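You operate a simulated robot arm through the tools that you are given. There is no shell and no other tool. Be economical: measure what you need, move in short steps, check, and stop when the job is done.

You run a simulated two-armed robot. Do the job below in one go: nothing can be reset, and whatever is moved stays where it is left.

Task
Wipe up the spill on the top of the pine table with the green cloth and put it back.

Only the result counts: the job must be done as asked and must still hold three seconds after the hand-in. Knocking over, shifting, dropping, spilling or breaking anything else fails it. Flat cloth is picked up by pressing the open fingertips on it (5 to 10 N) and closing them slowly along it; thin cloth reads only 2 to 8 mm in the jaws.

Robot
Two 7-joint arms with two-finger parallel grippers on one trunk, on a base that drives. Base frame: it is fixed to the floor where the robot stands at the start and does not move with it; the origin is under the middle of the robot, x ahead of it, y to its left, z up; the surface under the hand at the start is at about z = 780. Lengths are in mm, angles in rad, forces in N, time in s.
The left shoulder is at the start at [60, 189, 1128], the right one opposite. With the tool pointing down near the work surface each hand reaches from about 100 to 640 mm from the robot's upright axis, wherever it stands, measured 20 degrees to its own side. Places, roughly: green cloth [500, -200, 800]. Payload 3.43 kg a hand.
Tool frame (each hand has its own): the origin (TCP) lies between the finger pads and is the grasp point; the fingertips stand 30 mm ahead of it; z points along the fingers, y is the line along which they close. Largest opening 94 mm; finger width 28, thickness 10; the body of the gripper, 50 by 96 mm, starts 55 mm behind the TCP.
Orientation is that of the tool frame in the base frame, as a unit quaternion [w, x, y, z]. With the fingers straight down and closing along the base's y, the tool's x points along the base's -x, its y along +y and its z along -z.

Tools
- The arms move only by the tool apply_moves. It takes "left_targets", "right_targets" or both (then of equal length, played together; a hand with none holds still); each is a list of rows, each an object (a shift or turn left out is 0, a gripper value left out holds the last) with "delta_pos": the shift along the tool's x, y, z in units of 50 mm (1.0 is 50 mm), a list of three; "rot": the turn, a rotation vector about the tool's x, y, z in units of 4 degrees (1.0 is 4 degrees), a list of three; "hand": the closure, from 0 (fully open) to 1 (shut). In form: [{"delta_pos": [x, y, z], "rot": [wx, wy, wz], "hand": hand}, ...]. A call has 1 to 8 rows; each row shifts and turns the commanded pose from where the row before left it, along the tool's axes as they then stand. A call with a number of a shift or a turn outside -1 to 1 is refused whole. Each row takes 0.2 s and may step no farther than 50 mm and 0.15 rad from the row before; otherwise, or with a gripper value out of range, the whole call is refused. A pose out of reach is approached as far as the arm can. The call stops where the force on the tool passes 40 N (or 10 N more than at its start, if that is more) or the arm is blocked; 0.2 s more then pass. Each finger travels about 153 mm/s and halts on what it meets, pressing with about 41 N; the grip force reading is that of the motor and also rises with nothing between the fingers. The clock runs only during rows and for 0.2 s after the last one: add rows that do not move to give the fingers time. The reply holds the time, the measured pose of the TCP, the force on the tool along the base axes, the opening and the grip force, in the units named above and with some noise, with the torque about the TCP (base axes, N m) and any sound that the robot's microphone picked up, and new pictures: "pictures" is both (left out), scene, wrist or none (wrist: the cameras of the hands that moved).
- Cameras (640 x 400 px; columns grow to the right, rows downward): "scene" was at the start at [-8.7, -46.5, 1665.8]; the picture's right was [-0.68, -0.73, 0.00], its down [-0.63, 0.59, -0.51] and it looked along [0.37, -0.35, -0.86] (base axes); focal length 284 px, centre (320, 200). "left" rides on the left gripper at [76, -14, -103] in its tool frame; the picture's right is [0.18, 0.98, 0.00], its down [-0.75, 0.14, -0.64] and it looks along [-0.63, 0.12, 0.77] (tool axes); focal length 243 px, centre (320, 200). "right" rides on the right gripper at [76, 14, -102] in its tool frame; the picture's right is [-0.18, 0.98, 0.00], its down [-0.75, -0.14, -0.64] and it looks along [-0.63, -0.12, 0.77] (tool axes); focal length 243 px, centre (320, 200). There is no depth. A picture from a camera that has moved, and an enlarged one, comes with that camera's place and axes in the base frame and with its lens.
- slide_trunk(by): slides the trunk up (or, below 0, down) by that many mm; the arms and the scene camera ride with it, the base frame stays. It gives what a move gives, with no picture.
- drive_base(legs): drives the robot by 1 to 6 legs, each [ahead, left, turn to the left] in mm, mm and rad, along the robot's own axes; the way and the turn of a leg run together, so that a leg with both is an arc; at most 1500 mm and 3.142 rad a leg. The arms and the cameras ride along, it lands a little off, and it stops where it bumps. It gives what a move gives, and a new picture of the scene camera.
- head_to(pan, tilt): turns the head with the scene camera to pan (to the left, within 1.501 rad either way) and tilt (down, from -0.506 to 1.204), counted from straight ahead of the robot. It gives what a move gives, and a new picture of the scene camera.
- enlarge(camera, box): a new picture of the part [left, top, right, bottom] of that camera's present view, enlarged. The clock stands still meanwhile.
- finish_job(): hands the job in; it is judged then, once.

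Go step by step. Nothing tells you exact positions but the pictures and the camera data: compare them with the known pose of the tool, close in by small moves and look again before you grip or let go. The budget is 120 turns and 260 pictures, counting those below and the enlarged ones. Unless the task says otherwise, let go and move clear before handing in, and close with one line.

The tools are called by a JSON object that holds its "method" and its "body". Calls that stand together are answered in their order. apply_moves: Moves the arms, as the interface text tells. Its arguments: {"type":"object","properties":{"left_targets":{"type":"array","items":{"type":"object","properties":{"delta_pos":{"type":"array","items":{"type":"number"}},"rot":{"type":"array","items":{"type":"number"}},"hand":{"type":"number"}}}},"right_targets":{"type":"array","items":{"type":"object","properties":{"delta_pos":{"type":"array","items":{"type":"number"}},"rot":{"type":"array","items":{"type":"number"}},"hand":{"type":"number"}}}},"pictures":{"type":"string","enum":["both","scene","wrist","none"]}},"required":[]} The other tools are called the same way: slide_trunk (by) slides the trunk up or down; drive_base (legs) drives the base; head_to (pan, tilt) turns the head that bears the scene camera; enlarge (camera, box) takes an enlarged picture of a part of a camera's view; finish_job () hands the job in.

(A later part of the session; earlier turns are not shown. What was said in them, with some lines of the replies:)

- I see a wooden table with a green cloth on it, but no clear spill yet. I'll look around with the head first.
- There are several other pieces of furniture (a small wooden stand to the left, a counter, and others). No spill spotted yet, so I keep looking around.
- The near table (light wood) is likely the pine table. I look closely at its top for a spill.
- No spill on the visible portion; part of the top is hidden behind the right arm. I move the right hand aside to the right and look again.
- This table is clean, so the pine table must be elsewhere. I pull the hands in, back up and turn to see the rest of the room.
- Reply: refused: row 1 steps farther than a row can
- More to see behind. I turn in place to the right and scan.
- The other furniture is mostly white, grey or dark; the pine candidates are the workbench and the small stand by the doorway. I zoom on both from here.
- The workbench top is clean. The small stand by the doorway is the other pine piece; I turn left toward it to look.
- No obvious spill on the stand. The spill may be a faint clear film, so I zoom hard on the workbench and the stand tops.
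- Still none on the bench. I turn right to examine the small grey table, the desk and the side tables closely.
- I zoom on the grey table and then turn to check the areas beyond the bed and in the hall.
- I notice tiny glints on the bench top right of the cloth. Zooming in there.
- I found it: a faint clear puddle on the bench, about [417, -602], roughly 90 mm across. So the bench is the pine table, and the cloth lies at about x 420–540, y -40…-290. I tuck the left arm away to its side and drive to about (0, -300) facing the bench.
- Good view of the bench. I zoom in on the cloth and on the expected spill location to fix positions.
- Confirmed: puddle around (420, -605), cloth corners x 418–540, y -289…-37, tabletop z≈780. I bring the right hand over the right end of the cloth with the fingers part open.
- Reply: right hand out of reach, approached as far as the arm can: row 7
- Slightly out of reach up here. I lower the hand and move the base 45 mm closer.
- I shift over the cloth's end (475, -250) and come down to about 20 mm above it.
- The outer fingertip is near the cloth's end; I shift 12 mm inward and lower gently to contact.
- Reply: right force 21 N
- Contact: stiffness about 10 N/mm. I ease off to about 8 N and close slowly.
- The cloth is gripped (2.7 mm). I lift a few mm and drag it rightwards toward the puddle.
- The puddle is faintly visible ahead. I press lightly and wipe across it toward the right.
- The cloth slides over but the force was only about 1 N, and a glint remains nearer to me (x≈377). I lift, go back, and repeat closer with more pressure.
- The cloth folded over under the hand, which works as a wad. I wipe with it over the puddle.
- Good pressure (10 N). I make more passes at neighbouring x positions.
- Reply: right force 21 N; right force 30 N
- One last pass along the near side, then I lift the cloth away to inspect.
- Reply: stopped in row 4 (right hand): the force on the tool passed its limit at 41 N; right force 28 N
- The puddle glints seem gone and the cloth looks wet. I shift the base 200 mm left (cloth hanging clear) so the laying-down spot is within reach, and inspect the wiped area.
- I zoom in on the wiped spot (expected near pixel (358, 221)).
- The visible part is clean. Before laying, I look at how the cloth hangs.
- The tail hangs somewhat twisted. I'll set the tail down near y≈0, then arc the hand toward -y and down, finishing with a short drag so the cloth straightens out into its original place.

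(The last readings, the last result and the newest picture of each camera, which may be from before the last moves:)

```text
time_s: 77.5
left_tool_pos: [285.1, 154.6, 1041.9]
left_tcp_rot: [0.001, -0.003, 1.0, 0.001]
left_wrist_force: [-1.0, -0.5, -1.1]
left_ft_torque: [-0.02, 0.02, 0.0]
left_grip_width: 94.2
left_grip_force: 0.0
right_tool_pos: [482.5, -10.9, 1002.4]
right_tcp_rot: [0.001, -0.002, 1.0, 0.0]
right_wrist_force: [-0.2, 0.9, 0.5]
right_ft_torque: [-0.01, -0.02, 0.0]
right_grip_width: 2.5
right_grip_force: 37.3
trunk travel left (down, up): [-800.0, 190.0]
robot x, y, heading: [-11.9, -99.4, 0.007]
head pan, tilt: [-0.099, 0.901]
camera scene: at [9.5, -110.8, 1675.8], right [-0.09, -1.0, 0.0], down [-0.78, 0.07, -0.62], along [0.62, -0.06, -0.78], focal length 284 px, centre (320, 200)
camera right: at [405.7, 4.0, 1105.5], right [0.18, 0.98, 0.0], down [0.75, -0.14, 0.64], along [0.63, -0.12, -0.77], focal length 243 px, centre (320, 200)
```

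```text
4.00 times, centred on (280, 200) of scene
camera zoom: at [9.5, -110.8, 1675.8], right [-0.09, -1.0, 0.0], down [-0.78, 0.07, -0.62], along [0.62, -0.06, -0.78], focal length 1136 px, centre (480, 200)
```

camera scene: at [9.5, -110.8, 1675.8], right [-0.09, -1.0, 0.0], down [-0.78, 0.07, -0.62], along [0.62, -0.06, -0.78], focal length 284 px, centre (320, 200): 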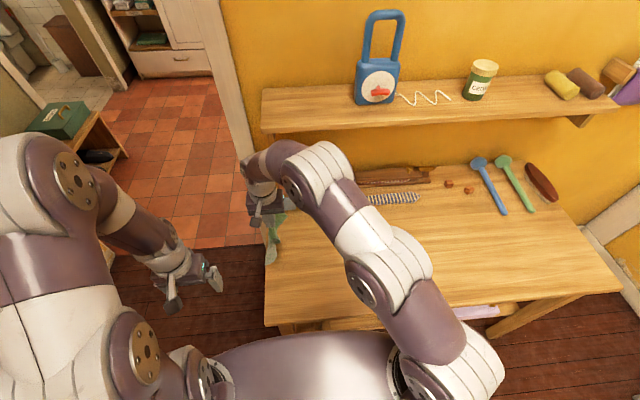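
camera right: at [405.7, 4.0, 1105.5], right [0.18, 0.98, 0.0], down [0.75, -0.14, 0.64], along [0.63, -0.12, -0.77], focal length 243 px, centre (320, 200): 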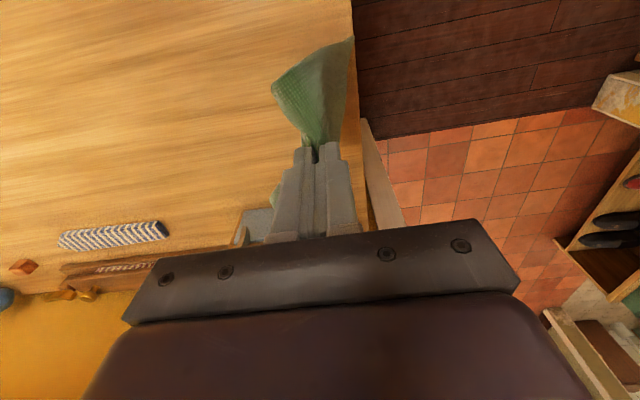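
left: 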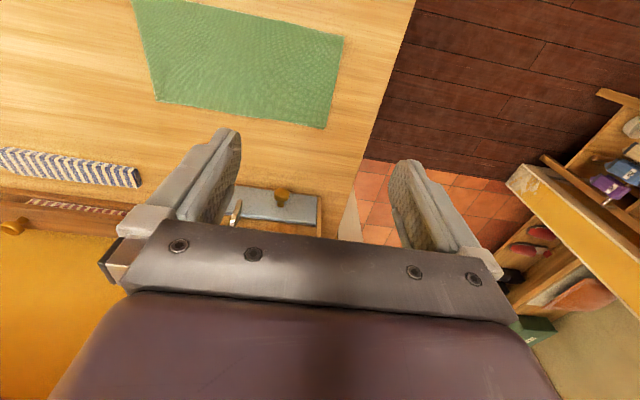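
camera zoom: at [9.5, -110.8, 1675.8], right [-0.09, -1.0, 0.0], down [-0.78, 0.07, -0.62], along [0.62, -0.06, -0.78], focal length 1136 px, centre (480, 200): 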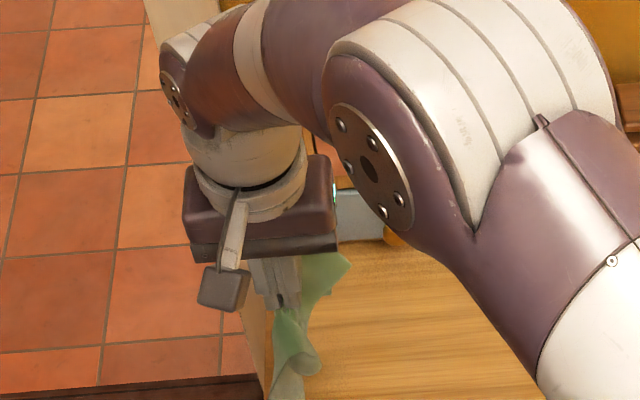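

Proceed with the laying arc.

{"method": "apply_moves", "body": {"right_targets": [{"delta_pos": [0, 0, 0.4]}, {"delta_pos": [0, -0.6, 0.2]}, {"delta_pos": [0, -0.7, 0.4]}, {"delta_pos": [0, -0.7, 0.5]}, {"delta_pos": [0, -0.6, 0.6]}, {"delta_pos": [0, -0.5, 0.6]}, {"delta_pos": [0, -0.5, 0.6]}], "pictures": "both"}}

```text
time_s: 79.1
left_tool_pos: [286.2, 153.1, 1041.8]
left_tcp_rot: [0.0, -0.003, 1.0, 0.0]
left_wrist_force: [0.0, -1.3, -0.6]
left_ft_torque: [0.01, 0.02, 0.0]
left_grip_width: 94.0
left_grip_force: 0.1
right_tool_pos: [481.8, -192.0, 834.6]
right_tcp_rot: [0.001, -0.002, 1.0, 0.0]
right_wrist_force: [0.1, 0.6, 0.1]
right_ft_torque: [0.03, -0.01, 0.03]
right_grip_width: 2.8
right_grip_force: 37.2
trunk travel left (down, up): [-800.0, 190.0]
robot x, y, heading: [-9.0, -106.2, 0.005]
head pan, tilt: [-0.099, 0.901]
camera scene: at [10.8, -111.9, 1675.8], right [-0.09, -1.0, 0.0], down [-0.78, 0.07, -0.62], along [0.62, -0.06, -0.78], focal length 284 px, centre (320, 200)
camera right: at [404.8, -177.2, 938.3], right [0.18, 0.98, 0.0], down [0.75, -0.14, 0.64], along [0.63, -0.11, -0.77], focal length 243 px, centre (320, 200)
```

scene: 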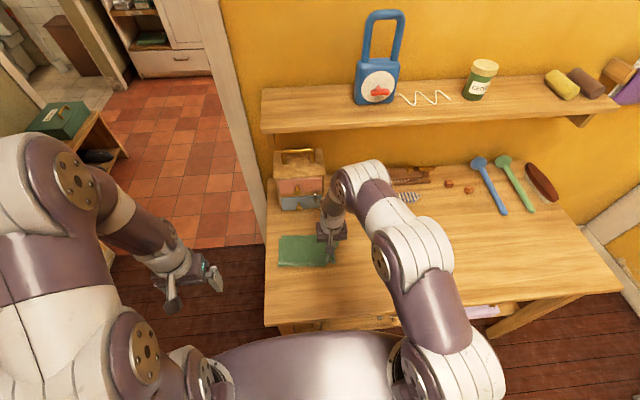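
right: 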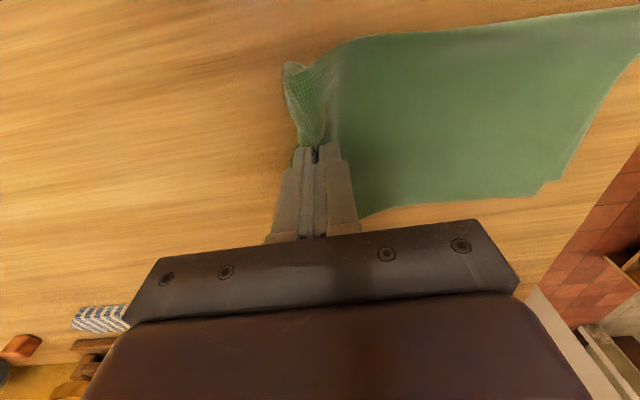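

The tail laid flat beautifully. I measure its left edge before the final drag.

{"method": "enlarge", "body": {"camera": "scene", "box": [250, 200, 378, 280]}}

```text
5.00 times, centred on (314, 240) of scene
camera zoom: at [10.8, -111.9, 1675.8], right [-0.09, -1.0, 0.0], down [-0.78, 0.07, -0.62], along [0.62, -0.06, -0.78], focal length 1420 px, centre (350, 0)
```

zoom: 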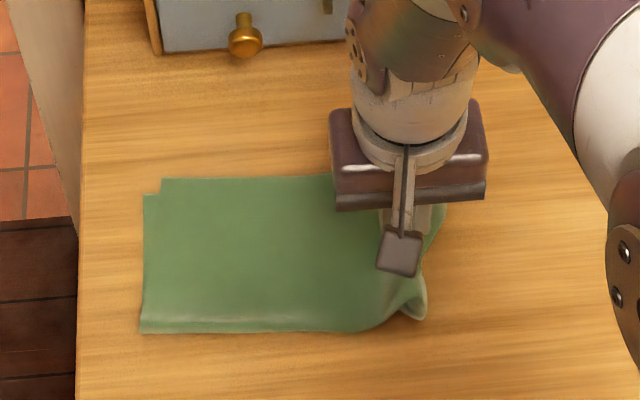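

Left edge at y≈-11, x 444–555; I need about -26 mm in y and -17 mm in x. I lower and drag to that spot.

{"method": "apply_moves", "body": {"right_targets": [{"delta_pos": [0.1, -0.3, 0.15]}, {"delta_pos": [0.1, -0.3, 0.1]}, {"delta_pos": [0.1, -0.3, 0]}, {"delta_pos": [0.06, -0.1, 0]}, {}], "pictures": "wrist"}}

{"method": "enlarge", "body": {"camera": "scene", "box": [250, 200, 378, 280]}}

```text
time_s: 80.3
left_tool_pos: [286.7, 154.1, 1043.1]
left_tcp_rot: [0.001, -0.002, 1.0, -0.001]
left_wrist_force: [0.5, -1.0, 0.0]
left_ft_torque: [0.01, 0.04, 0.02]
left_grip_width: 94.0
left_grip_force: 0.2
right_tool_pos: [462.7, -240.9, 825.1]
right_tcp_rot: [0.001, -0.003, 1.0, 0.0]
right_wrist_force: [0.0, 0.9, 0.0]
right_ft_torque: [0.05, 0.0, -0.04]
right_grip_width: 2.7
right_grip_force: 37.4
trunk travel left (down, up): [-800.0, 190.0]
robot x, y, heading: [-6.6, -103.7, 0.005]
head pan, tilt: [-0.099, 0.901]
camera right: at [386.8, -225.9, 928.8], right [0.18, 0.98, 0.0], down [0.75, -0.14, 0.64], along [0.63, -0.12, -0.77], focal length 243 px, centre (320, 200)
```

right: 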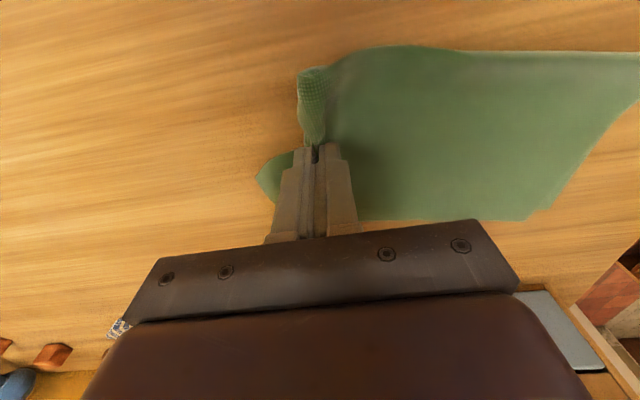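

```text
5.00 times, centred on (314, 240) of scene
camera zoom: at [10.0, -110.6, 1675.8], right [-0.09, -1.0, 0.0], down [-0.78, 0.07, -0.62], along [0.62, -0.06, -0.78], focal length 1420 px, centre (350, 0)
```

zoom: 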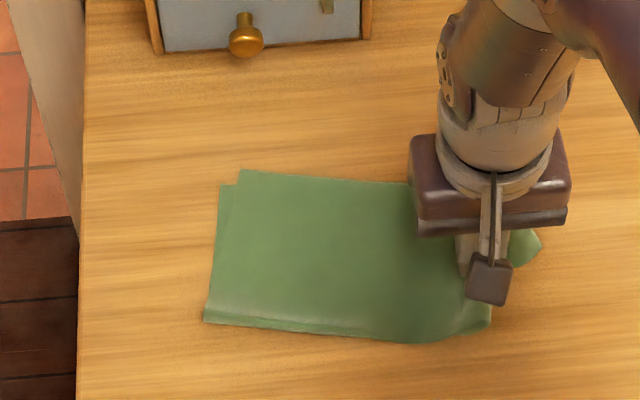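

Slight overshoot (left edge -60). I release here, then nudge the cloth into place by pressing on it.

{"method": "apply_moves", "body": {"right_targets": [{"delta_pos": [0, 0, 0.16]}, {"hand": 0.9}, {"hand": 0.75}, {"hand": 0.6}, {"delta_pos": [0, 0, -0.5]}, {"delta_pos": [0, 0, -0.9]}, {"delta_pos": [0, 0, -0.9]}], "pictures": "both"}}

{"method": "apply_moves", "body": {"right_targets": [{"delta_pos": [0.5, -0.8, 0]}, {"delta_pos": [0.5, -0.8, 0]}, {"delta_pos": [0.5, -0.8, 0]}, {"delta_pos": [0.5, -0.8, 0]}], "pictures": "both"}}

{"method": "enlarge", "body": {"camera": "scene", "box": [250, 200, 394, 290]}}

```text
time_s: 81.9
left_tool_pos: [285.8, 153.9, 1040.7]
left_tcp_rot: [0.0, -0.002, 1.0, -0.002]
left_wrist_force: [-0.6, 0.1, -0.7]
left_ft_torque: [0.04, -0.01, -0.01]
left_grip_width: 94.0
left_grip_force: 0.1
right_tool_pos: [463.7, -241.4, 934.6]
right_tcp_rot: [0.001, -0.003, 1.0, 0.001]
right_wrist_force: [1.0, 0.4, 0.0]
right_ft_torque: [-0.01, 0.0, -0.01]
right_grip_width: 37.5
right_grip_force: 0.0
trunk travel left (down, up): [-800.0, 190.0]
robot x, y, heading: [-6.8, -105.0, 0.006]
head pan, tilt: [-0.099, 0.901]
camera scene: at [8.8, -110.5, 1675.7], right [-0.09, -1.0, 0.0], down [-0.78, 0.07, -0.62], along [0.62, -0.06, -0.78], focal length 284 px, centre (320, 200)
camera right: at [387.5, -227.0, 1036.9], right [0.18, 0.98, 0.0], down [0.75, -0.14, 0.64], along [0.63, -0.12, -0.77], focal length 243 px, centre (320, 200)
```

scene: 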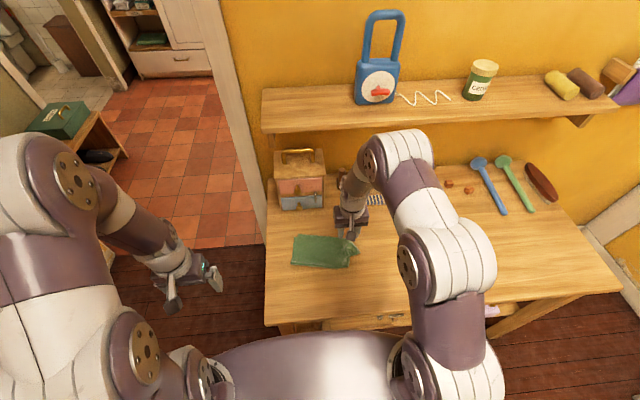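
right: 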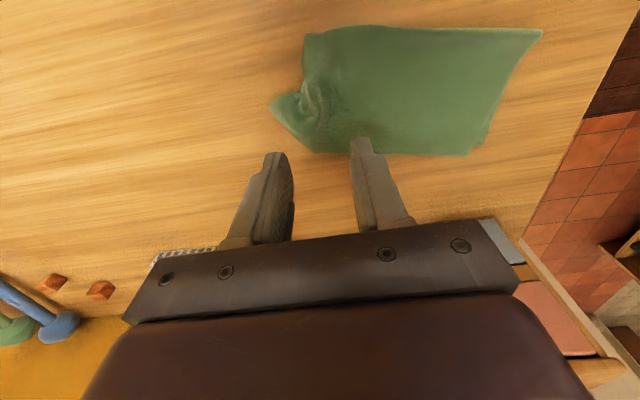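

```text
time_s: 82.9
left_tool_pos: [286.0, 152.3, 1042.8]
left_tcp_rot: [0.001, -0.003, 1.0, 0.0]
left_wrist_force: [0.3, -0.1, 0.2]
left_ft_torque: [0.06, -0.02, 0.05]
left_grip_width: 94.1
left_grip_force: 0.1
right_tool_pos: [363.8, -407.1, 933.0]
right_tcp_rot: [0.002, -0.003, 1.0, 0.001]
right_wrist_force: [-0.5, -0.6, -0.4]
right_ft_torque: [0.02, -0.04, 0.0]
right_grip_width: 37.6
right_grip_force: 0.1
trunk travel left (down, up): [-800.0, 190.0]
robot x, y, heading: [-6.6, -102.9, 0.002]
head pan, tilt: [-0.099, 0.901]
camera scene: at [8.7, -113.2, 1675.8], right [-0.09, -1.0, 0.0], down [-0.78, 0.07, -0.62], along [0.62, -0.06, -0.78], focal length 284 px, centre (320, 200)
camera right: at [286.8, -391.5, 1036.1], right [0.18, 0.98, 0.0], down [0.75, -0.14, 0.64], along [0.63, -0.11, -0.77], focal length 243 px, centre (320, 200)
```

scene: 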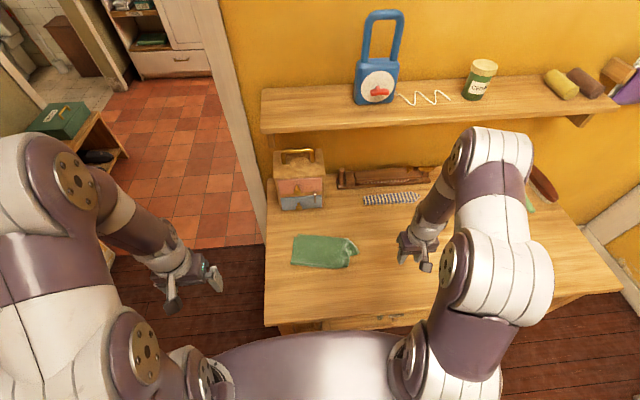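
right: 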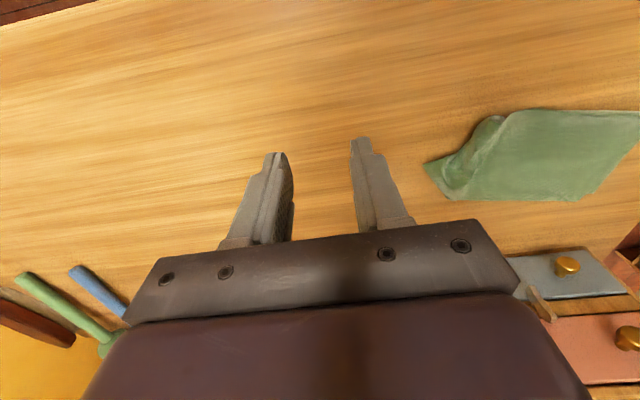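

```text
4.44 times, centred on (322, 245) of scene
camera zoom: at [8.7, -113.2, 1675.8], right [-0.09, -1.0, 0.0], down [-0.78, 0.07, -0.62], along [0.62, -0.06, -0.78], focal length 1262 px, centre (311, 0)
```

zoom: 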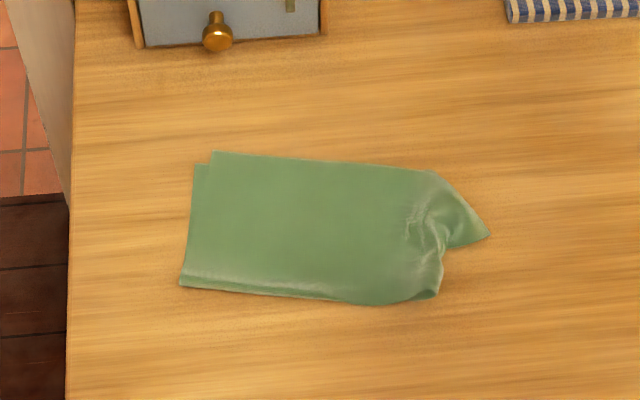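

The cloth is back within about 15 mm of its original place. Now I pull the right hand clear and verify the wiped area.

{"method": "apply_moves", "body": {"right_targets": [{"delta_pos": [0.6, -0.2, -0.7]}, {"delta_pos": [0.6, -0.2, -0.7]}, {"delta_pos": [0.3, -0.4, -0.6]}, {"delta_pos": [0, -0.5, -0.4]}], "pictures": "wrist"}}

{"method": "enlarge", "body": {"camera": "right", "box": [200, 0, 420, 140]}}

{"method": "drive_base", "body": {"legs": [[-240, 0, 0]]}}

{"method": "head_to", "body": {"pan": -0.6, "tilt": 0.7}}

```text
time_s: 83.9
left_tool_pos: [286.7, 153.8, 1041.8]
left_tcp_rot: [0.001, -0.003, 1.0, 0.0]
left_wrist_force: [-0.1, 0.0, 0.1]
left_ft_torque: [0.02, 0.02, -0.02]
left_grip_width: 93.9
left_grip_force: 0.1
right_tool_pos: [289.5, -469.8, 1055.2]
right_tcp_rot: [0.001, -0.002, 1.0, 0.001]
right_wrist_force: [0.9, -0.6, 1.3]
right_ft_torque: [-0.02, 0.05, -0.02]
right_grip_width: 37.7
right_grip_force: 0.2
trunk travel left (down, up): [-800.0, 190.0]
robot x, y, heading: [-9.2, -101.7, 0.005]
head pan, tilt: [-0.099, 0.901]
camera right: at [213.1, -455.2, 1158.0], right [0.18, 0.98, 0.0], down [0.75, -0.14, 0.64], along [0.63, -0.11, -0.77], focal length 243 px, centre (320, 200)
```

right: 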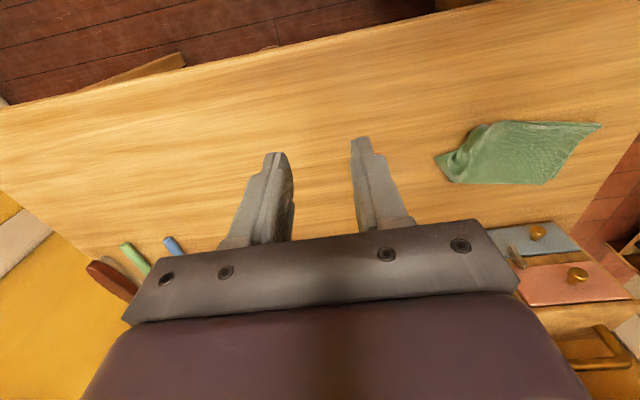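

```text
2.86 times, centred on (310, 70) of right
camera zoom: at [213.1, -455.2, 1158.0], right [0.18, 0.98, 0.0], down [0.75, -0.14, 0.64], along [0.63, -0.11, -0.77], focal length 693 px, centre (349, 571)
```

zoom: 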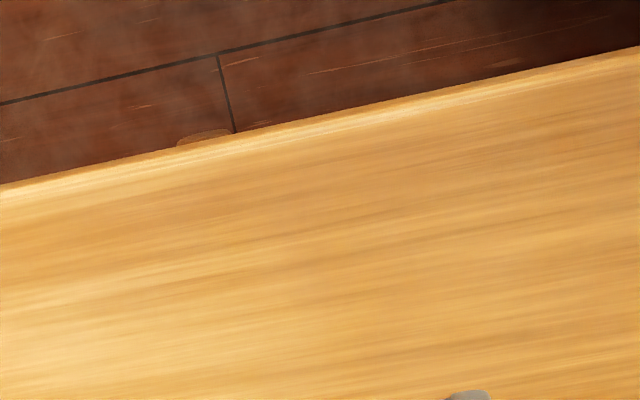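

```text
time_s: 85.6
left_tool_pos: [51.1, 152.1, 1041.5]
left_tcp_rot: [0.0, -0.002, 1.0, 0.0]
left_wrist_force: [-0.6, -0.3, -0.9]
left_ft_torque: [0.0, 0.0, 0.02]
left_grip_width: 94.1
left_grip_force: 0.0
right_tool_pos: [54.3, -470.7, 1055.4]
right_tcp_rot: [0.002, -0.003, 1.0, 0.0]
right_wrist_force: [-0.8, 0.5, 0.3]
right_ft_torque: [0.0, 0.0, 0.01]
right_grip_width: 37.7
right_grip_force: 0.1
trunk travel left (down, up): [-800.0, 190.0]
robot x, y, heading: [-244.3, -109.4, 0.007]
head pan, tilt: [-0.099, 0.901]
camera scene: at [-224.9, -112.0, 1675.8], right [-0.09, -1.0, 0.0], down [-0.78, 0.07, -0.62], along [0.62, -0.06, -0.78], focal length 284 px, centre (320, 200)
```

scene: 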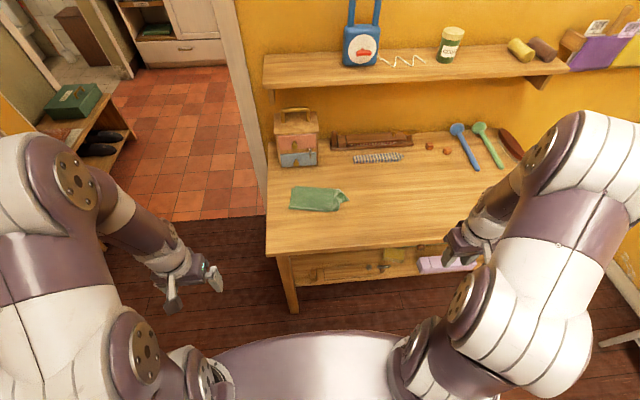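

```text
time_s: 86.6
left_tool_pos: [50.6, 153.3, 1041.2]
left_tcp_rot: [-0.001, -0.003, 1.0, 0.001]
left_wrist_force: [-0.1, 0.2, 0.4]
left_ft_torque: [-0.02, 0.0, -0.03]
left_grip_width: 94.0
left_grip_force: 0.1
right_tool_pos: [54.4, -471.1, 1054.8]
right_tcp_rot: [0.001, -0.003, 1.0, 0.0]
right_wrist_force: [-0.1, 0.3, 0.3]
right_ft_torque: [-0.01, 0.01, -0.02]
right_grip_width: 37.4
right_grip_force: 0.1
trunk travel left (down, up): [-800.0, 190.0]
robot x, y, heading: [-242.1, -103.4, 0.007]
head pan, tilt: [-0.6, 0.7]
camera scene: at [-229.7, -152.4, 1691.9], right [-0.56, -0.83, 0.0], down [-0.53, 0.36, -0.76], along [0.63, -0.43, -0.64], focal length 284 px, centre (320, 200)
```

scene: 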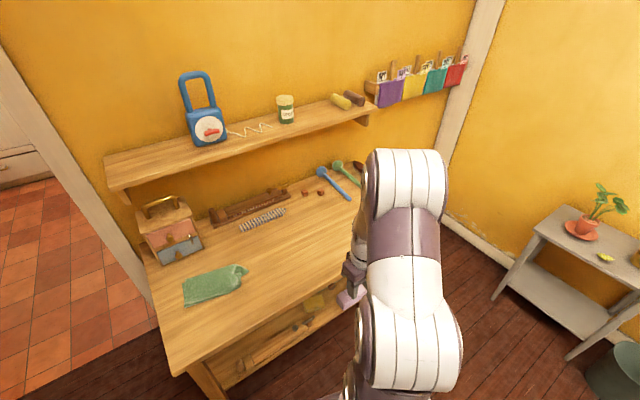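

The spot is hidden behind the arm or a finger in these views. I sidestep right to see it clearly.

{"method": "drive_base", "body": {"legs": [[0, -330, 0]]}}

{"method": "head_to", "body": {"pan": 0.0, "tilt": 0.75}}

```text
time_s: 88.8
left_tool_pos: [52.3, -185.4, 1041.0]
left_tcp_rot: [0.001, -0.003, 1.0, 0.0]
left_wrist_force: [0.1, 0.6, 0.2]
left_ft_torque: [0.01, -0.02, -0.01]
left_grip_width: 94.1
left_grip_force: 0.0
right_tool_pos: [57.1, -807.9, 1054.9]
right_tcp_rot: [0.001, -0.002, 1.0, 0.0]
right_wrist_force: [0.0, 0.4, -0.6]
right_ft_torque: [-0.03, -0.03, -0.03]
right_grip_width: 37.6
right_grip_force: 0.0
trunk travel left (down, up): [-800.0, 190.0]
robot x, y, heading: [-243.5, -442.9, 0.004]
head pan, tilt: [-0.6, 0.7]
camera scene: at [-228.5, -491.0, 1692.0], right [-0.56, -0.83, 0.0], down [-0.53, 0.36, -0.77], along [0.63, -0.43, -0.64], focal length 284 px, centre (320, 200)
```

scene: 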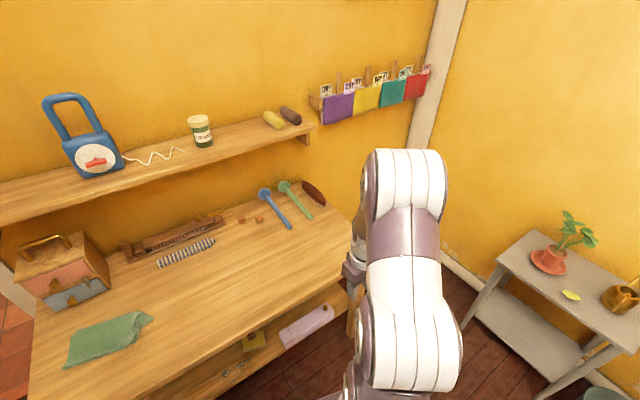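

```text
time_s: 89.8
left_tool_pos: [51.9, -185.4, 1041.5]
left_tcp_rot: [0.0, -0.003, 1.0, -0.001]
left_wrist_force: [0.0, -0.7, 0.0]
left_ft_torque: [0.01, -0.01, 0.0]
left_grip_width: 94.0
left_grip_force: 0.1
right_tool_pos: [57.2, -808.8, 1055.7]
right_tcp_rot: [0.001, -0.004, 1.0, 0.0]
right_wrist_force: [-0.3, -0.5, 0.1]
right_ft_torque: [0.01, 0.01, 0.01]
right_grip_width: 37.4
right_grip_force: 0.1
trunk travel left (down, up): [-800.0, 190.0]
robot x, y, heading: [-241.9, -444.2, 0.007]
head pan, tilt: [0.0, 0.75]
camera scene: at [-216.0, -443.1, 1687.7], right [0.0, -1.0, 0.0], down [-0.68, 0.0, -0.73], along [0.73, 0.0, -0.68], focal length 284 px, centre (320, 200)
```

scene: 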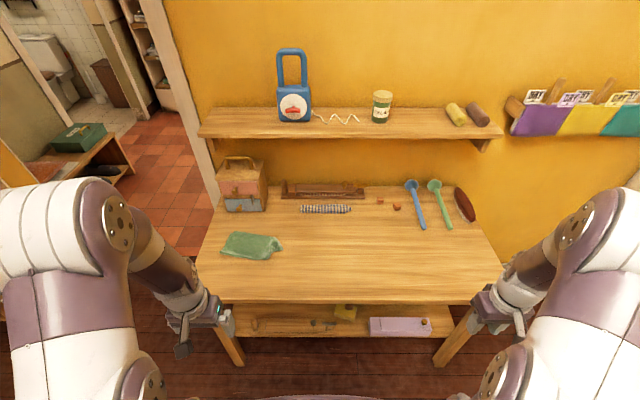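

Clear view now. Zooming on the spot (~(363, 261)).

{"method": "enlarge", "body": {"camera": "scene", "box": [315, 235, 411, 295]}}

{"method": "enlarge", "body": {"camera": "scene", "box": [345, 248, 393, 278]}}

{"method": "enlarge", "body": {"camera": "scene", "box": [200, 210, 312, 280]}}

```text
6.67 times, centred on (363, 265) of scene
camera zoom: at [-216.0, -443.1, 1687.7], right [0.0, -1.0, 0.0], down [-0.68, 0.0, -0.73], along [0.73, 0.0, -0.68], focal length 1894 px, centre (33, -233)
```

zoom: 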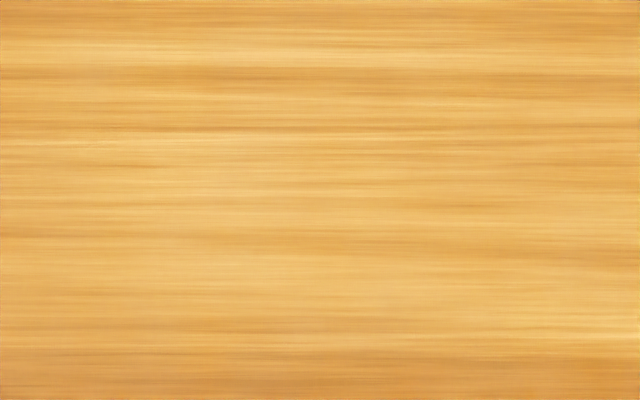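

```text
13.33 times, centred on (369, 263) of scene
camera zoom: at [-216.0, -443.1, 1687.7], right [0.0, -1.0, 0.0], down [-0.68, 0.0, -0.73], along [0.73, 0.0, -0.68], focal length 3787 px, centre (-333, -640)
```

zoom: 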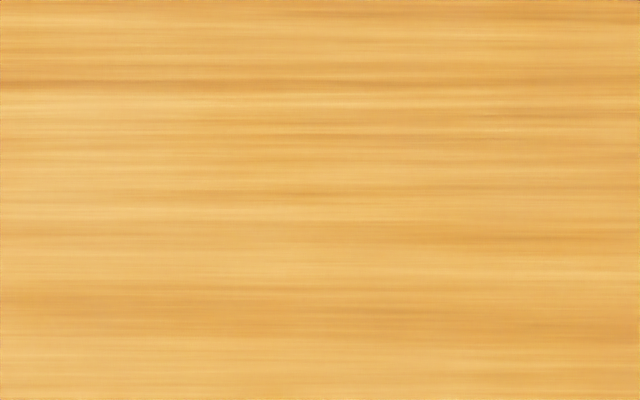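

```text
5.71 times, centred on (256, 245) of scene
camera zoom: at [-216.0, -443.1, 1687.7], right [0.0, -1.0, 0.0], down [-0.68, 0.0, -0.73], along [0.73, 0.0, -0.68], focal length 1623 px, centre (686, -57)
```

zoom: 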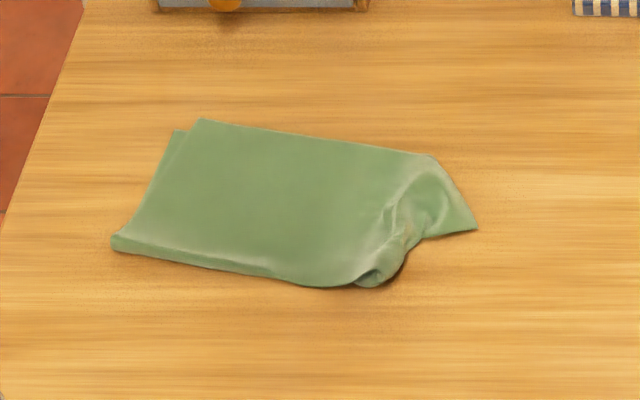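

The puddle is gone and the cloth is back in place. One last scan of the rest of the tabletop.

{"method": "enlarge", "body": {"camera": "scene", "box": [370, 180, 510, 300]}}

{"method": "enlarge", "body": {"camera": "scene", "box": [195, 200, 375, 305]}}

```text
3.33 times, centred on (440, 240) of scene
camera zoom: at [-216.0, -443.1, 1687.7], right [0.0, -1.0, 0.0], down [-0.68, 0.0, -0.73], along [0.73, 0.0, -0.68], focal length 947 px, centre (-80, 67)
```

zoom: 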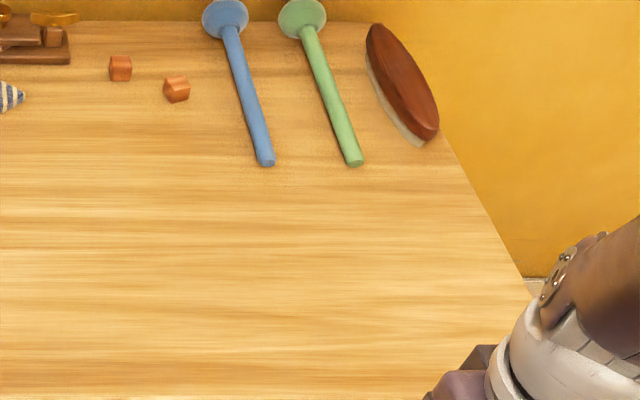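

```text
3.56 times, centred on (285, 252) of scene
camera zoom: at [-216.0, -443.1, 1687.7], right [0.0, -1.0, 0.0], down [-0.68, 0.0, -0.73], along [0.73, 0.0, -0.68], focal length 1010 px, centre (444, 13)
```

zoom: 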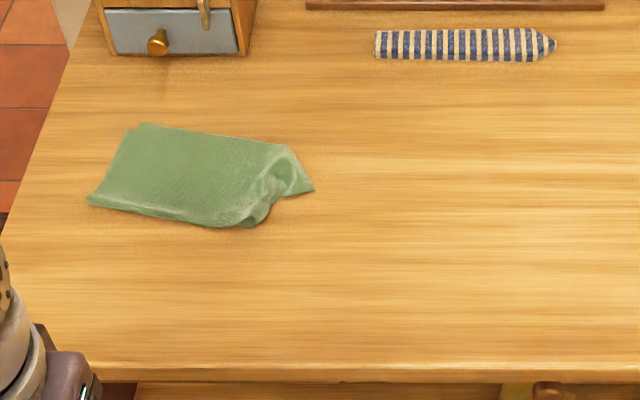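

The tabletop is clean, nothing else has moved and the cloth is back, so I hand in.

{"method": "finish_job", "body": {}}

```text
The job is handed in.
```

I wiped up the clear puddle on the pine table with the green cloth. The cloth is back within about 20 mm of where it started, rumpled at its right end, and both hands are clear.
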